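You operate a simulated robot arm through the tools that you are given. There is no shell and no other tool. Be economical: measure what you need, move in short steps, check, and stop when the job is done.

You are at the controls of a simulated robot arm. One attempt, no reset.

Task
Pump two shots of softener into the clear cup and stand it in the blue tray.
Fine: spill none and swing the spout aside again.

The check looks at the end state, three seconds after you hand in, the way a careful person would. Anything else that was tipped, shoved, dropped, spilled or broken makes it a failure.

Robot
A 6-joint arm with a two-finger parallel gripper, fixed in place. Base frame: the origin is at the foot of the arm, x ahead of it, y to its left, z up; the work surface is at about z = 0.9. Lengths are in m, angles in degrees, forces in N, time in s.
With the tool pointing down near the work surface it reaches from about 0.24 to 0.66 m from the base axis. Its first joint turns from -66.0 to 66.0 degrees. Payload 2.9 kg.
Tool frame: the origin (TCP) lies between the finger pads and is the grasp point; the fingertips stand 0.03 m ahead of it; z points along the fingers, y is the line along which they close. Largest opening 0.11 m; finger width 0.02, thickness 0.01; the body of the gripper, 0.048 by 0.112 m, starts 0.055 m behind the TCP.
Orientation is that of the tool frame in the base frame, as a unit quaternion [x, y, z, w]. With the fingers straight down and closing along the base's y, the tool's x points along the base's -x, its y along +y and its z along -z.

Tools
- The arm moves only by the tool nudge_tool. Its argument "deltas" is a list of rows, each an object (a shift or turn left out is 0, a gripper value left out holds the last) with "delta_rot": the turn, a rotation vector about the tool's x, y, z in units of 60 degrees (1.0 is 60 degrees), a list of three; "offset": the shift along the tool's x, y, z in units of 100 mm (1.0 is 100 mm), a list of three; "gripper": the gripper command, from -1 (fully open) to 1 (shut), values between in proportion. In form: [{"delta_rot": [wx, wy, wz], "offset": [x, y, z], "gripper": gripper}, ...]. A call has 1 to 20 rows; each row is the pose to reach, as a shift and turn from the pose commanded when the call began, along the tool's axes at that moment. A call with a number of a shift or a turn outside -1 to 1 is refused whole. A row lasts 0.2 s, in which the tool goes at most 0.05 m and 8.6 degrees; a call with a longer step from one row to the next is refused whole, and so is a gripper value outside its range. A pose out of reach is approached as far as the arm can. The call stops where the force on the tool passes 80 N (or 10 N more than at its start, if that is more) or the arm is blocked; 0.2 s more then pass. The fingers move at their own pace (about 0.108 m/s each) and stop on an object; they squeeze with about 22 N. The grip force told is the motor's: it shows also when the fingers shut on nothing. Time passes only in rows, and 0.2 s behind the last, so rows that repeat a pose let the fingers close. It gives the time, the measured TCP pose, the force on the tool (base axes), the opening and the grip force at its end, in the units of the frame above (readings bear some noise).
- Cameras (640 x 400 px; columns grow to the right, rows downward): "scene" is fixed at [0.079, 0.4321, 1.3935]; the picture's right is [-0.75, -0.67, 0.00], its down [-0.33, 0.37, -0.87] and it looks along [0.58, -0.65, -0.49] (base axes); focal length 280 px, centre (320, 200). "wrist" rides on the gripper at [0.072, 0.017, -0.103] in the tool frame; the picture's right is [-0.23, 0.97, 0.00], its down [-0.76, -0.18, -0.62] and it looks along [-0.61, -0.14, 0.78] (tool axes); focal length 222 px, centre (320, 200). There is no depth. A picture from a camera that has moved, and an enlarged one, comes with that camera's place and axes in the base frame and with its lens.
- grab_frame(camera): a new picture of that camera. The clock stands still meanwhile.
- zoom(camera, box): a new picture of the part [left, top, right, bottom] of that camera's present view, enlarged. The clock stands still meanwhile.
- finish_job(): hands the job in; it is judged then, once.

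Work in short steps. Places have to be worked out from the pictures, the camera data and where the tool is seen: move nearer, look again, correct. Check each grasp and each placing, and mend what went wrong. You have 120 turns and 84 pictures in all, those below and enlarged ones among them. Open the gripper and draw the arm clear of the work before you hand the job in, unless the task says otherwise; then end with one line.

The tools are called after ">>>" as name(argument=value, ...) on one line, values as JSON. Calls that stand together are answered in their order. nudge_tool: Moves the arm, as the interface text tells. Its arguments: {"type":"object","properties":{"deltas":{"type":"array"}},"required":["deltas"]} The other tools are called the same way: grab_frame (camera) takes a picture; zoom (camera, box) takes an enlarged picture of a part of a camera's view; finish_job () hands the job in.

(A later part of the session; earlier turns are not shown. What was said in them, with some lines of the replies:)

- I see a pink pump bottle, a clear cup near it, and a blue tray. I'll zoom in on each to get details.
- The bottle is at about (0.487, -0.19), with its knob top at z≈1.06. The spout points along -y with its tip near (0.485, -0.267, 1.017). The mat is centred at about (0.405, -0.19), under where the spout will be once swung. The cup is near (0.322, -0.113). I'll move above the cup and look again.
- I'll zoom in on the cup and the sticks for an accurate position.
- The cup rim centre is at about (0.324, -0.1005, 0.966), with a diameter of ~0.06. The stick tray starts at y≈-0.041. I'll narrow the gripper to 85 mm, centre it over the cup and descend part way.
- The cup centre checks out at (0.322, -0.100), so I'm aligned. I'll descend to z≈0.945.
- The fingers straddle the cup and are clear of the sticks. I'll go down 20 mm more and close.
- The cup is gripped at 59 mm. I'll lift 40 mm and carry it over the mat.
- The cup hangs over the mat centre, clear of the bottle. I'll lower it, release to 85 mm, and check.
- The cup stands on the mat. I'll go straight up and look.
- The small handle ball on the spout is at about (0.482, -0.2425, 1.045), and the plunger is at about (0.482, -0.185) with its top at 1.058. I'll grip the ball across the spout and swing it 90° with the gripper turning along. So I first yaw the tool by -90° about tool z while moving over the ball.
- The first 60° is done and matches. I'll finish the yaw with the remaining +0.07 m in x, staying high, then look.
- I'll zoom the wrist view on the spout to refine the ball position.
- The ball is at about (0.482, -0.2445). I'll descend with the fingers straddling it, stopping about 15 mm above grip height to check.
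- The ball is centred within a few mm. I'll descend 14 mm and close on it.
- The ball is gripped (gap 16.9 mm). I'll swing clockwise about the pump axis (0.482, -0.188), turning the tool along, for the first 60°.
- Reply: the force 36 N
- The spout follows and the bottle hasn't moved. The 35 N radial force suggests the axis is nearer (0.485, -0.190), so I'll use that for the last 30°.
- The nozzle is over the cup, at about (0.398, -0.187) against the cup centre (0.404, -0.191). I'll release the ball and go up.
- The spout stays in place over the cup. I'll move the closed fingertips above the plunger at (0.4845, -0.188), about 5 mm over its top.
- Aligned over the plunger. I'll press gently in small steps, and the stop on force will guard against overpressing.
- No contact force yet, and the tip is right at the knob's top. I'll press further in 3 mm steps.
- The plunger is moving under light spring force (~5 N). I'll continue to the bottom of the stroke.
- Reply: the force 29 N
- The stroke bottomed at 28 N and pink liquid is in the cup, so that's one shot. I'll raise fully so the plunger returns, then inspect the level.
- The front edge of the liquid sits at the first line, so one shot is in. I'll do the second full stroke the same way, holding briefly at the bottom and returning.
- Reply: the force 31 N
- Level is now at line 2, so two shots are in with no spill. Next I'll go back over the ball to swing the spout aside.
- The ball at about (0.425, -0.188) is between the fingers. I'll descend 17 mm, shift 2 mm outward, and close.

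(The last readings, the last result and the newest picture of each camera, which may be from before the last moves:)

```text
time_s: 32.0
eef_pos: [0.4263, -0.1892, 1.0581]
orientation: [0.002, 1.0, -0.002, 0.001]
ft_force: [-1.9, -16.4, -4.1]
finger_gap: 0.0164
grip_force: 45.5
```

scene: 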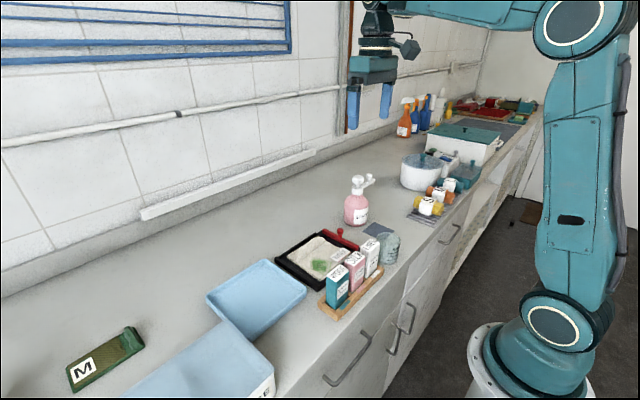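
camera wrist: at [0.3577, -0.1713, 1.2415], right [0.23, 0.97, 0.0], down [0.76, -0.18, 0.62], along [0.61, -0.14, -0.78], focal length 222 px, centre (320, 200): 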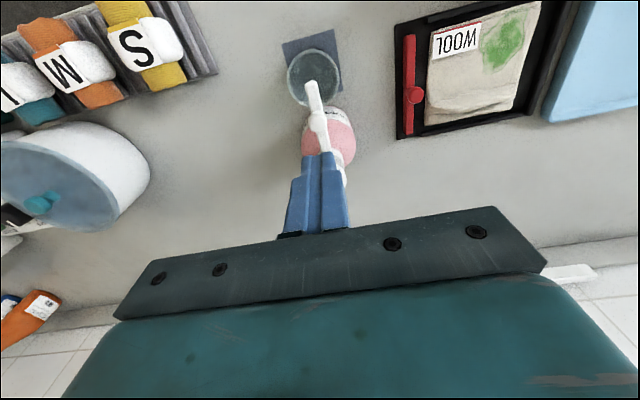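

Gripped (16.4 mm). I'll swing counter-clockwise 60° about (0.485, -0.190).

>>> nudge_tool(deltas=[{"offset": [-0.003, -0.077, 0], "delta_rot": [0, 0, -0.125]}, {"offset": [-0.015, -0.154, 0], "delta_rot": [0, 0, -0.25]}, {"offset": [-0.038, -0.227, 0], "delta_rot": [0, 0, -0.375]}, {"offset": [-0.069, -0.298, 0], "delta_rot": [0, 0, -0.5]}, {"offset": [-0.11, -0.363, 0], "delta_rot": [0, 0, -0.625]}, {"offset": [-0.16, -0.423, 0], "delta_rot": [0, 0, -0.75]}, {"offset": [-0.216, -0.475, 0], "delta_rot": [0, 0, -0.875]}, {"offset": [-0.279, -0.521, 0], "delta_rot": [0, 0, -1.0]}])

>>> zoom(camera="scene", box=[310, 120, 430, 260])

```text
time_s: 33.8
eef_pos: [0.4543, -0.2406, 1.0563]
orientation: [-0.499, 0.866, -0.001, 0.001]
ft_force: [-7.1, -23.7, -7.0]
finger_gap: 0.0168
grip_force: 44.9
```

```text
2.86 times, centred on (370, 190) of scene
camera zoom: at [0.0789, 0.4313, 1.3937], right [-0.75, -0.67, 0.0], down [-0.33, 0.37, -0.87], along [0.58, -0.65, -0.49], focal length 799 px, centre (177, 229)
```

zoom: 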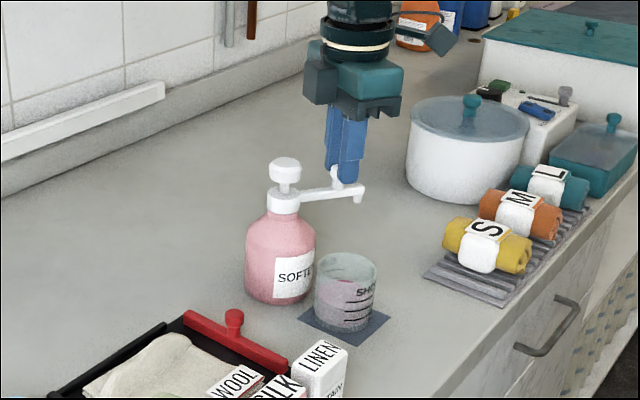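

Bottle steady, spout following. I'll do the last 30°.

>>> nudge_tool(deltas=[{"offset": [-0.003, -0.076, 0], "delta_rot": [0, 0, -0.125]}, {"offset": [-0.015, -0.153, 0], "delta_rot": [0, 0, -0.25]}, {"offset": [-0.038, -0.227, 0], "delta_rot": [0, 0, -0.375]}, {"offset": [-0.07, -0.297, 0], "delta_rot": [0, 0, -0.5]}, {"offset": [-0.07, -0.297, 0], "delta_rot": [0, 0, -0.5]}])

>>> nudge_tool(deltas=[{"offset": [0, 0, 0], "gripper": -0.09}, {"offset": [0, 0, 0], "gripper": -0.09}, {"offset": [0, 0, -0.3], "gripper": -0.09}, {"offset": [0, 0, -0.6], "gripper": -0.09}, {"offset": [0, 0, -0.9], "gripper": -0.09}, {"offset": [0, 0, -0.9], "gripper": -0.09}])

>>> zoom(camera="scene", box=[310, 120, 430, 260])

```text
time_s: 35.0
eef_pos: [0.4837, -0.2512, 1.0579]
orientation: [-0.707, 0.708, -0.001, 0.0]
ft_force: [3.3, -30.8, -11.6]
finger_gap: 0.0171
grip_force: 45.1
```

```text
time_s: 36.4
eef_pos: [0.4833, -0.2503, 1.1467]
orientation: [-0.707, 0.707, 0.0, 0.0]
ft_force: [0.0, 0.9, 0.4]
finger_gap: 0.0598
grip_force: 0.0
```

```text
2.86 times, centred on (370, 190) of scene
camera zoom: at [0.079, 0.4321, 1.3935], right [-0.75, -0.67, 0.0], down [-0.33, 0.37, -0.87], along [0.58, -0.65, -0.49], focal length 799 px, centre (177, 229)
```

zoom: 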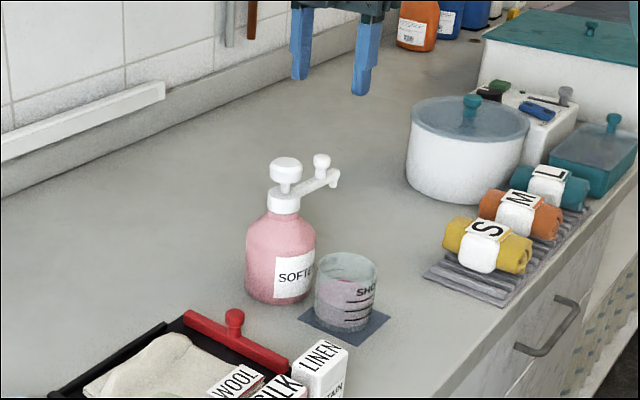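

The spout is aside as it was. I'll go back over the cup while turning the tool back to standard yaw.

>>> nudge_tool(deltas=[{"offset": [-0.073, 0.1, 0], "delta_rot": [0, 0, 0.125], "gripper": -0.545}, {"offset": [-0.146, 0.2, 0], "delta_rot": [0, 0, 0.25]}, {"offset": [-0.219, 0.3, 0], "delta_rot": [0, 0, 0.375]}, {"offset": [-0.292, 0.4, 0], "delta_rot": [0, 0, 0.5]}, {"offset": [-0.365, 0.5, 0], "delta_rot": [0, 0, 0.625]}, {"offset": [-0.44, 0.6, 0], "delta_rot": [0, 0, 0.75]}, {"offset": [-0.51, 0.7, 0], "delta_rot": [0, 0, 0.875]}, {"offset": [-0.585, 0.8, 0], "delta_rot": [0, 0, 1.0]}])

>>> nudge_tool(deltas=[{"delta_rot": [0, 0, 0.125]}, {"delta_rot": [0, 0, 0.25]}, {"delta_rot": [0, 0, 0.375]}, {"delta_rot": [0, 0, 0.5]}, {"delta_rot": [0, 0, 0.5]}])

>>> grab_frame(camera="wrist")

>>> grab_frame(camera="scene")

```text
time_s: 38.2
eef_pos: [0.4038, -0.1898, 1.1475]
orientation: [-0.258, 0.966, 0.0, 0.0]
ft_force: [0.1, 0.3, 0.1]
finger_gap: 0.0848
grip_force: 0.1
```

```text
time_s: 39.4
eef_pos: [0.4037, -0.1902, 1.1479]
orientation: [0.001, 1.0, 0.0, 0.0]
ft_force: [-0.7, 0.4, 0.0]
finger_gap: 0.0847
grip_force: 0.1
```

```text
39 pictures are left
camera wrist: at [0.3311, -0.1739, 1.2506], right [0.23, 0.97, 0.0], down [0.76, -0.18, 0.62], along [0.61, -0.14, -0.78], focal length 222 px, centre (320, 200)
```

wrist: 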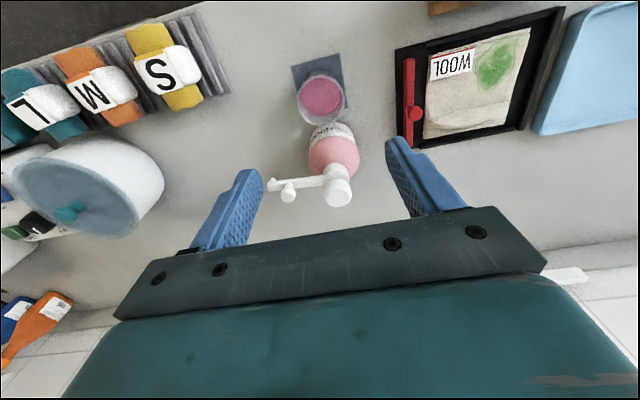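

```text
38 pictures are left
```

scene: 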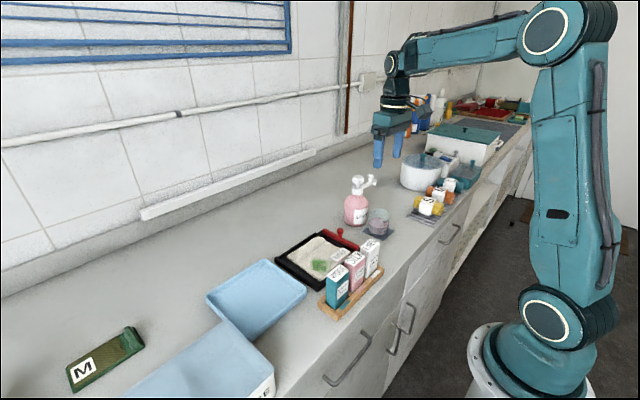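

The cup is below me. I'll descend 0.1 m twice to the same grasp pose and grip; the bottle and sticks are clear.

>>> nudge_tool(deltas=[{"offset": [0, 0, 0.3]}, {"offset": [0, 0, 0.6]}, {"offset": [0, 0, 0.9]}, {"offset": [0, 0, 1.0]}, {"offset": [0, 0, 1.0]}])

>>> nudge_tool(deltas=[{"offset": [0, 0, 0.2]}, {"offset": [0, 0, 0.4]}, {"offset": [0, 0, 0.6]}, {"offset": [0, 0, 0.8]}, {"offset": [0, 0, 1.0]}, {"offset": [0, 0, 1.0]}])

>>> zoom(camera="scene", box=[330, 160, 410, 250])

```text
time_s: 40.6
eef_pos: [0.403, -0.1901, 1.0465]
orientation: [0.0, 1.0, 0.0, -0.001]
ft_force: [-0.2, -0.2, 0.5]
finger_gap: 0.0848
grip_force: 0.0
```

```text
time_s: 42.0
eef_pos: [0.4052, -0.1888, 0.9484]
orientation: [0.0, 1.0, 0.0, 0.001]
ft_force: [-0.4, 0.1, 1.1]
finger_gap: 0.085
grip_force: 0.1
```

```text
4.44 times, centred on (370, 205) of scene
camera zoom: at [0.079, 0.4321, 1.3935], right [-0.75, -0.67, 0.0], down [-0.33, 0.37, -0.87], along [0.58, -0.65, -0.49], focal length 1243 px, centre (98, 178)
```

zoom: 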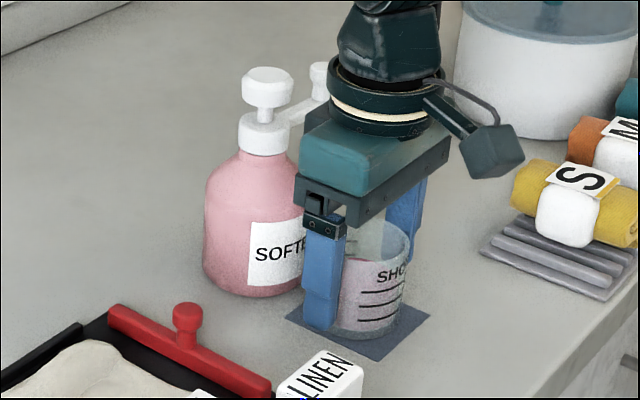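

The fingers are around the cup. I'll grip and lift slowly and smoothly.

>>> nudge_tool(deltas=[{"offset": [0, 0, 0], "gripper": 0.2}, {"offset": [0, 0, 0], "gripper": 1}, {"offset": [0, 0, 0], "gripper": 1}, {"offset": [0, 0, 0], "gripper": 1}, {"offset": [0, 0, -0.05]}, {"offset": [0, 0, -0.15]}, {"offset": [0, 0, -0.3]}, {"offset": [0, 0, -0.45]}, {"offset": [0, 0, -0.6]}, {"offset": [0, 0, -0.75]}, {"offset": [0, 0, -0.9]}, {"offset": [0, 0, -0.97]}, {"offset": [0, 0, -1.0]}, {"offset": [0, 0, -1.0]}])

>>> zoom(camera="scene", box=[310, 110, 430, 260])

```text
time_s: 45.0
eef_pos: [0.4031, -0.1896, 1.0485]
orientation: [0.0, 1.0, 0.001, 0.0]
ft_force: [0.0, -0.4, -0.5]
finger_gap: 0.0592
grip_force: 22.0
```

```text
2.67 times, centred on (370, 185) of scene
camera zoom: at [0.079, 0.432, 1.3935], right [-0.75, -0.67, 0.0], down [-0.33, 0.37, -0.87], along [0.58, -0.65, -0.49], focal length 746 px, centre (187, 240)
```

zoom: 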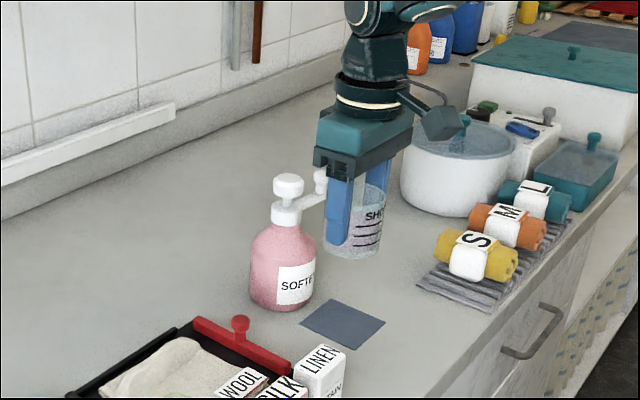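

The cup is held level and nothing spilled. I'll go up 40 mm more and then left in smooth steps.

>>> nudge_tool(deltas=[{"offset": [0, 0.02, -0.1]}, {"offset": [0, 0.06, -0.25]}, {"offset": [0, 0.13, -0.36]}, {"offset": [0, 0.23, -0.4]}, {"offset": [0, 0.36, -0.4]}, {"offset": [0, 0.52, -0.4]}, {"offset": [0, 0.68, -0.4]}, {"offset": [0, 0.84, -0.4]}, {"offset": [0, 1.0, -0.4]}])

>>> nudge_tool(deltas=[{"offset": [-0.06, 0.16, 0]}, {"offset": [-0.13, 0.32, 0]}, {"offset": [-0.2, 0.49, 0]}, {"offset": [-0.27, 0.66, 0]}, {"offset": [-0.34, 0.83, 0]}, {"offset": [-0.4, 1.0, 0]}])

>>> grab_frame(camera="wrist")

>>> grab_frame(camera="scene")

```text
time_s: 47.0
eef_pos: [0.4042, -0.0914, 1.0874]
orientation: [0.0, 1.0, 0.0, 0.0]
ft_force: [0.4, -1.1, -0.5]
finger_gap: 0.0592
grip_force: 21.8
```

```text
time_s: 48.4
eef_pos: [0.4414, 0.0111, 1.0858]
orientation: [0.0, 1.0, 0.0, 0.0]
ft_force: [0.2, 0.5, -0.5]
finger_gap: 0.0592
grip_force: 21.6
```

```text
35 pictures are left
camera wrist: at [0.3694, 0.0276, 1.1898], right [0.23, 0.97, 0.0], down [0.76, -0.18, 0.62], along [0.61, -0.14, -0.78], focal length 222 px, centre (320, 200)
```

wrist: 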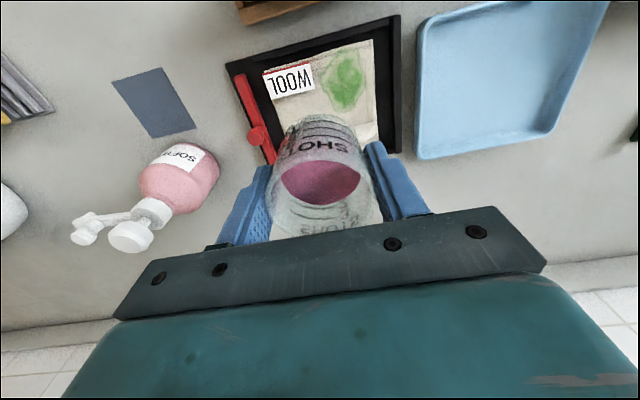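

```text
34 pictures are left
```

scene: 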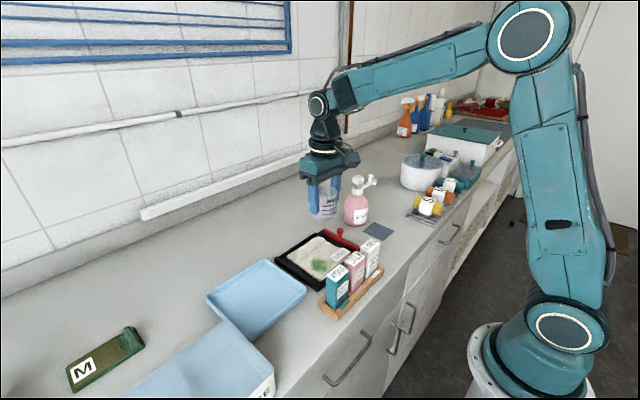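

The tray spans about x 0.385–0.54 and y 0.126–0.284, centre (0.463, 0.205). I'll keep going left to above it.

>>> nudge_tool(deltas=[{"offset": [-0.02, 0.06, 0]}, {"offset": [-0.03, 0.18, 0]}, {"offset": [-0.05, 0.34, 0]}, {"offset": [-0.08, 0.5, 0]}, {"offset": [-0.1, 0.67, 0]}, {"offset": [-0.12, 0.84, 0]}, {"offset": [-0.14, 1.0, 0]}])

>>> nudge_tool(deltas=[{"offset": [0, 0.16, 0]}, {"offset": [0, 0.32, 0]}, {"offset": [0, 0.48, 0]}, {"offset": [0, 0.64, 0]}, {"offset": [0, 0.78, 0]}, {"offset": [0, 0.88, 0]}, {"offset": [0, 0.93, 0]}, {"offset": [0, 0.93, 0]}])

>>> grab_frame(camera="wrist")

>>> zoom(camera="scene", box=[140, 160, 400, 400])

```text
time_s: 50.0
eef_pos: [0.4573, 0.1108, 1.0886]
orientation: [-0.001, 1.0, 0.0, 0.001]
ft_force: [0.2, 0.6, -0.8]
finger_gap: 0.0595
grip_force: 22.6
```

```text
time_s: 51.8
eef_pos: [0.4565, 0.2038, 1.0884]
orientation: [0.0, 1.0, 0.0, 0.0]
ft_force: [0.3, 0.3, -0.6]
finger_gap: 0.0597
grip_force: 22.5
```

```text
33 pictures are left
camera wrist: at [0.384, 0.2199, 1.191], right [0.23, 0.97, 0.0], down [0.76, -0.18, 0.62], along [0.61, -0.14, -0.78], focal length 222 px, centre (320, 200)
```

wrist: 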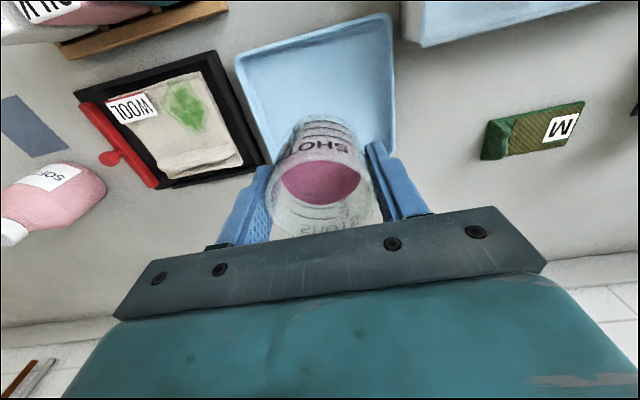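

```text
1.67 times, centred on (270, 280) of scene
camera zoom: at [0.079, 0.4321, 1.3934], right [-0.75, -0.67, 0.0], down [-0.33, 0.37, -0.87], along [0.58, -0.65, -0.49], focal length 466 px, centre (403, 67)
```

zoom: 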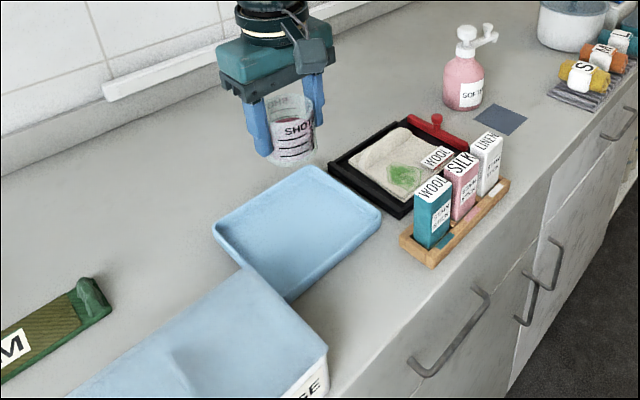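

Over the tray's middle. I'll descend 0.11 m smoothly.

>>> nudge_tool(deltas=[{"offset": [-0.01, 0, 0.05]}, {"offset": [-0.03, 0, 0.15]}, {"offset": [-0.05, 0, 0.3]}, {"offset": [-0.06, 0, 0.45]}, {"offset": [-0.06, 0, 0.6]}, {"offset": [-0.06, 0, 0.75]}, {"offset": [-0.06, 0, 0.9]}, {"offset": [-0.06, 0, 0.97]}, {"offset": [-0.06, 0, 1.0]}])

>>> nudge_tool(deltas=[{"offset": [0, 0, 0.1]}, {"offset": [0, 0, 0.2]}, {"offset": [0, 0, 0.25]}, {"offset": [0, 0, 0.25]}])

>>> zoom(camera="scene", box=[190, 200, 330, 350])

```text
time_s: 53.8
eef_pos: [0.4634, 0.2024, 0.987]
orientation: [0.0, 1.0, 0.0, 0.001]
ft_force: [-0.1, -0.7, -1.1]
finger_gap: 0.0593
grip_force: 21.5
```

```text
time_s: 54.8
eef_pos: [0.4632, 0.2028, 0.9633]
orientation: [-0.001, 1.0, 0.0, 0.0]
ft_force: [-0.7, 0.9, -0.3]
finger_gap: 0.0592
grip_force: 22.1
```

```text
2.67 times, centred on (260, 275) of scene
camera zoom: at [0.079, 0.4321, 1.3934], right [-0.75, -0.67, 0.0], down [-0.33, 0.37, -0.87], along [0.58, -0.65, -0.49], focal length 746 px, centre (480, 0)
```

zoom: 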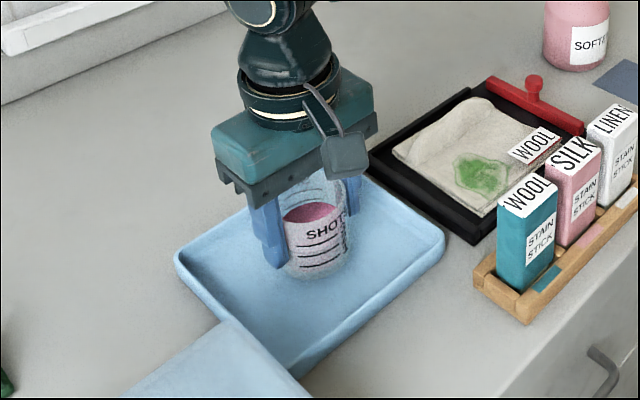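

No contact yet, and the cup bottom is about 1 cm above the floor. I'll step down in small increments, watching the force.

>>> nudge_tool(deltas=[{"offset": [0, 0, 0.03]}, {"offset": [0, 0, 0.06]}, {"offset": [0, 0, 0.08]}, {"offset": [0, 0, 0.08]}])

```text
time_s: 55.8
eef_pos: [0.464, 0.2034, 0.9551]
orientation: [0.0, 1.0, 0.0, 0.0]
ft_force: [0.1, 0.1, 0.0]
finger_gap: 0.0594
grip_force: 21.7
```

>>> nudge_tool(deltas=[{"offset": [0, 0, 0.015]}, {"offset": [0, 0, 0.03]}, {"offset": [0, 0, 0.03]}])

>>> zoom(camera="scene", box=[230, 240, 300, 320])

```text
time_s: 56.6
eef_pos: [0.4634, 0.2025, 0.9542]
orientation: [0.0, 1.0, 0.001, 0.0]
ft_force: [-3.5, -1.2, 12.1]
finger_gap: 0.0594
grip_force: 21.8
```

```text
5.00 times, centred on (265, 280) of scene
camera zoom: at [0.0788, 0.432, 1.3935], right [-0.75, -0.67, 0.0], down [-0.33, 0.37, -0.87], along [0.58, -0.65, -0.49], focal length 1398 px, centre (595, -200)
```

zoom: 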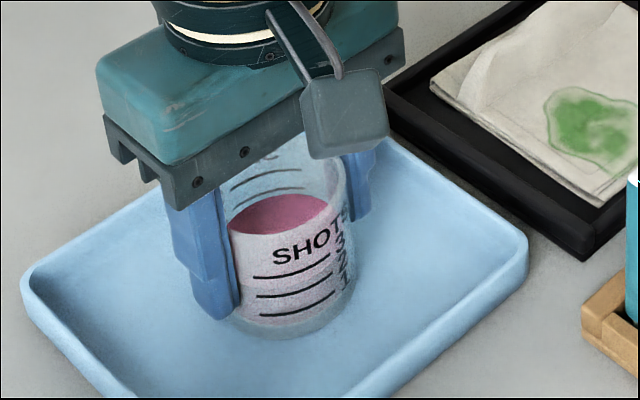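

There's contact at 12 N, so the cup rests on the tray floor. I'll unload 2 mm, open to 85 mm, and rise straight up slowly.

>>> nudge_tool(deltas=[{"offset": [0, 0, -0.018]}, {"offset": [0, 0, -0.018], "gripper": 0}, {"offset": [0, 0, -0.018], "gripper": -0.545}, {"offset": [0, 0, -0.018], "gripper": -0.545}, {"offset": [0, 0, -0.15]}, {"offset": [0, 0, -0.35]}, {"offset": [0, 0, -0.6]}, {"offset": [0, 0, -0.8]}, {"offset": [0, 0, -1.0]}])

>>> nudge_tool(deltas=[{"offset": [0, 0, -0.3]}, {"offset": [0, 0, -0.6]}, {"offset": [0.3, 0, -0.9]}, {"offset": [0.6, -0.3, -1.0]}, {"offset": [0.6, -0.7, -1.0]}, {"offset": [0.6, -1.0, -1.0], "gripper": -1}, {"offset": [0.6, -1.0, -1.0], "gripper": -1}])

>>> grab_frame(camera="scene")

>>> zoom(camera="scene", box=[200, 230, 320, 350])

>>> zoom(camera="scene", box=[330, 160, 430, 260])

```text
time_s: 58.6
eef_pos: [0.4637, 0.2023, 1.0529]
orientation: [-0.001, 1.0, 0.0, 0.0]
ft_force: [-0.6, -0.5, -0.2]
finger_gap: 0.085
grip_force: 0.0
```

```text
time_s: 60.2
eef_pos: [0.404, 0.1043, 1.1525]
orientation: [-0.001, 1.0, 0.0, 0.0]
ft_force: [-0.3, -0.1, 0.6]
finger_gap: 0.1099
grip_force: 0.0
```

```text
29 pictures are left
```

scene: 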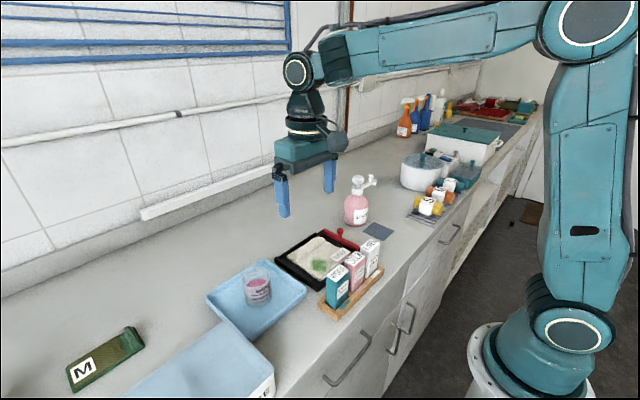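

```text
3.33 times, centred on (260, 290) of scene
camera zoom: at [0.079, 0.432, 1.3935], right [-0.75, -0.67, 0.0], down [-0.33, 0.37, -0.87], along [0.58, -0.65, -0.49], focal length 932 px, centre (520, -100)
```

zoom: 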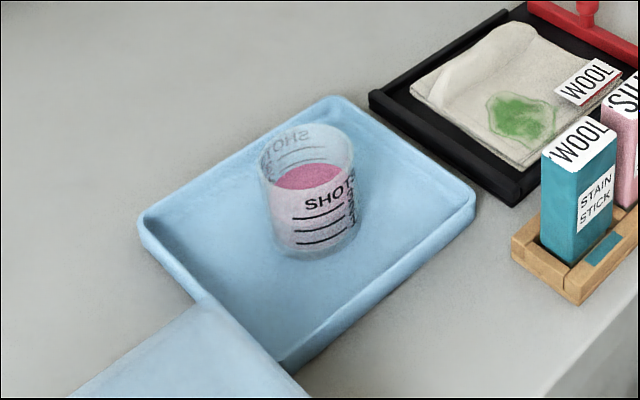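

```text
4.00 times, centred on (380, 210) of scene
camera zoom: at [0.079, 0.432, 1.3935], right [-0.75, -0.67, 0.0], down [-0.33, 0.37, -0.87], along [0.58, -0.65, -0.49], focal length 1119 px, centre (80, 160)
```

zoom: 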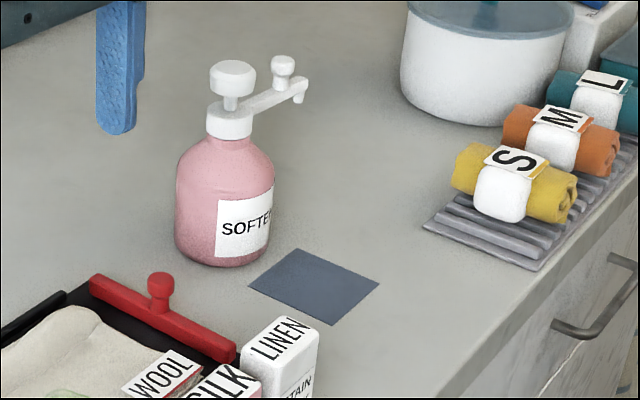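

The cup stands upright in the tray. The spout is back aside, the plunger is up, the mat and counter are clean, and the arm is clear with the gripper open. I'm handing in.

>>> finish_job()

```text
The job is handed in.
```

The clear cup holds two shots of softener and stands upright in the blue tray; the spout is swung aside again, and I saw no spills in the last pictures.
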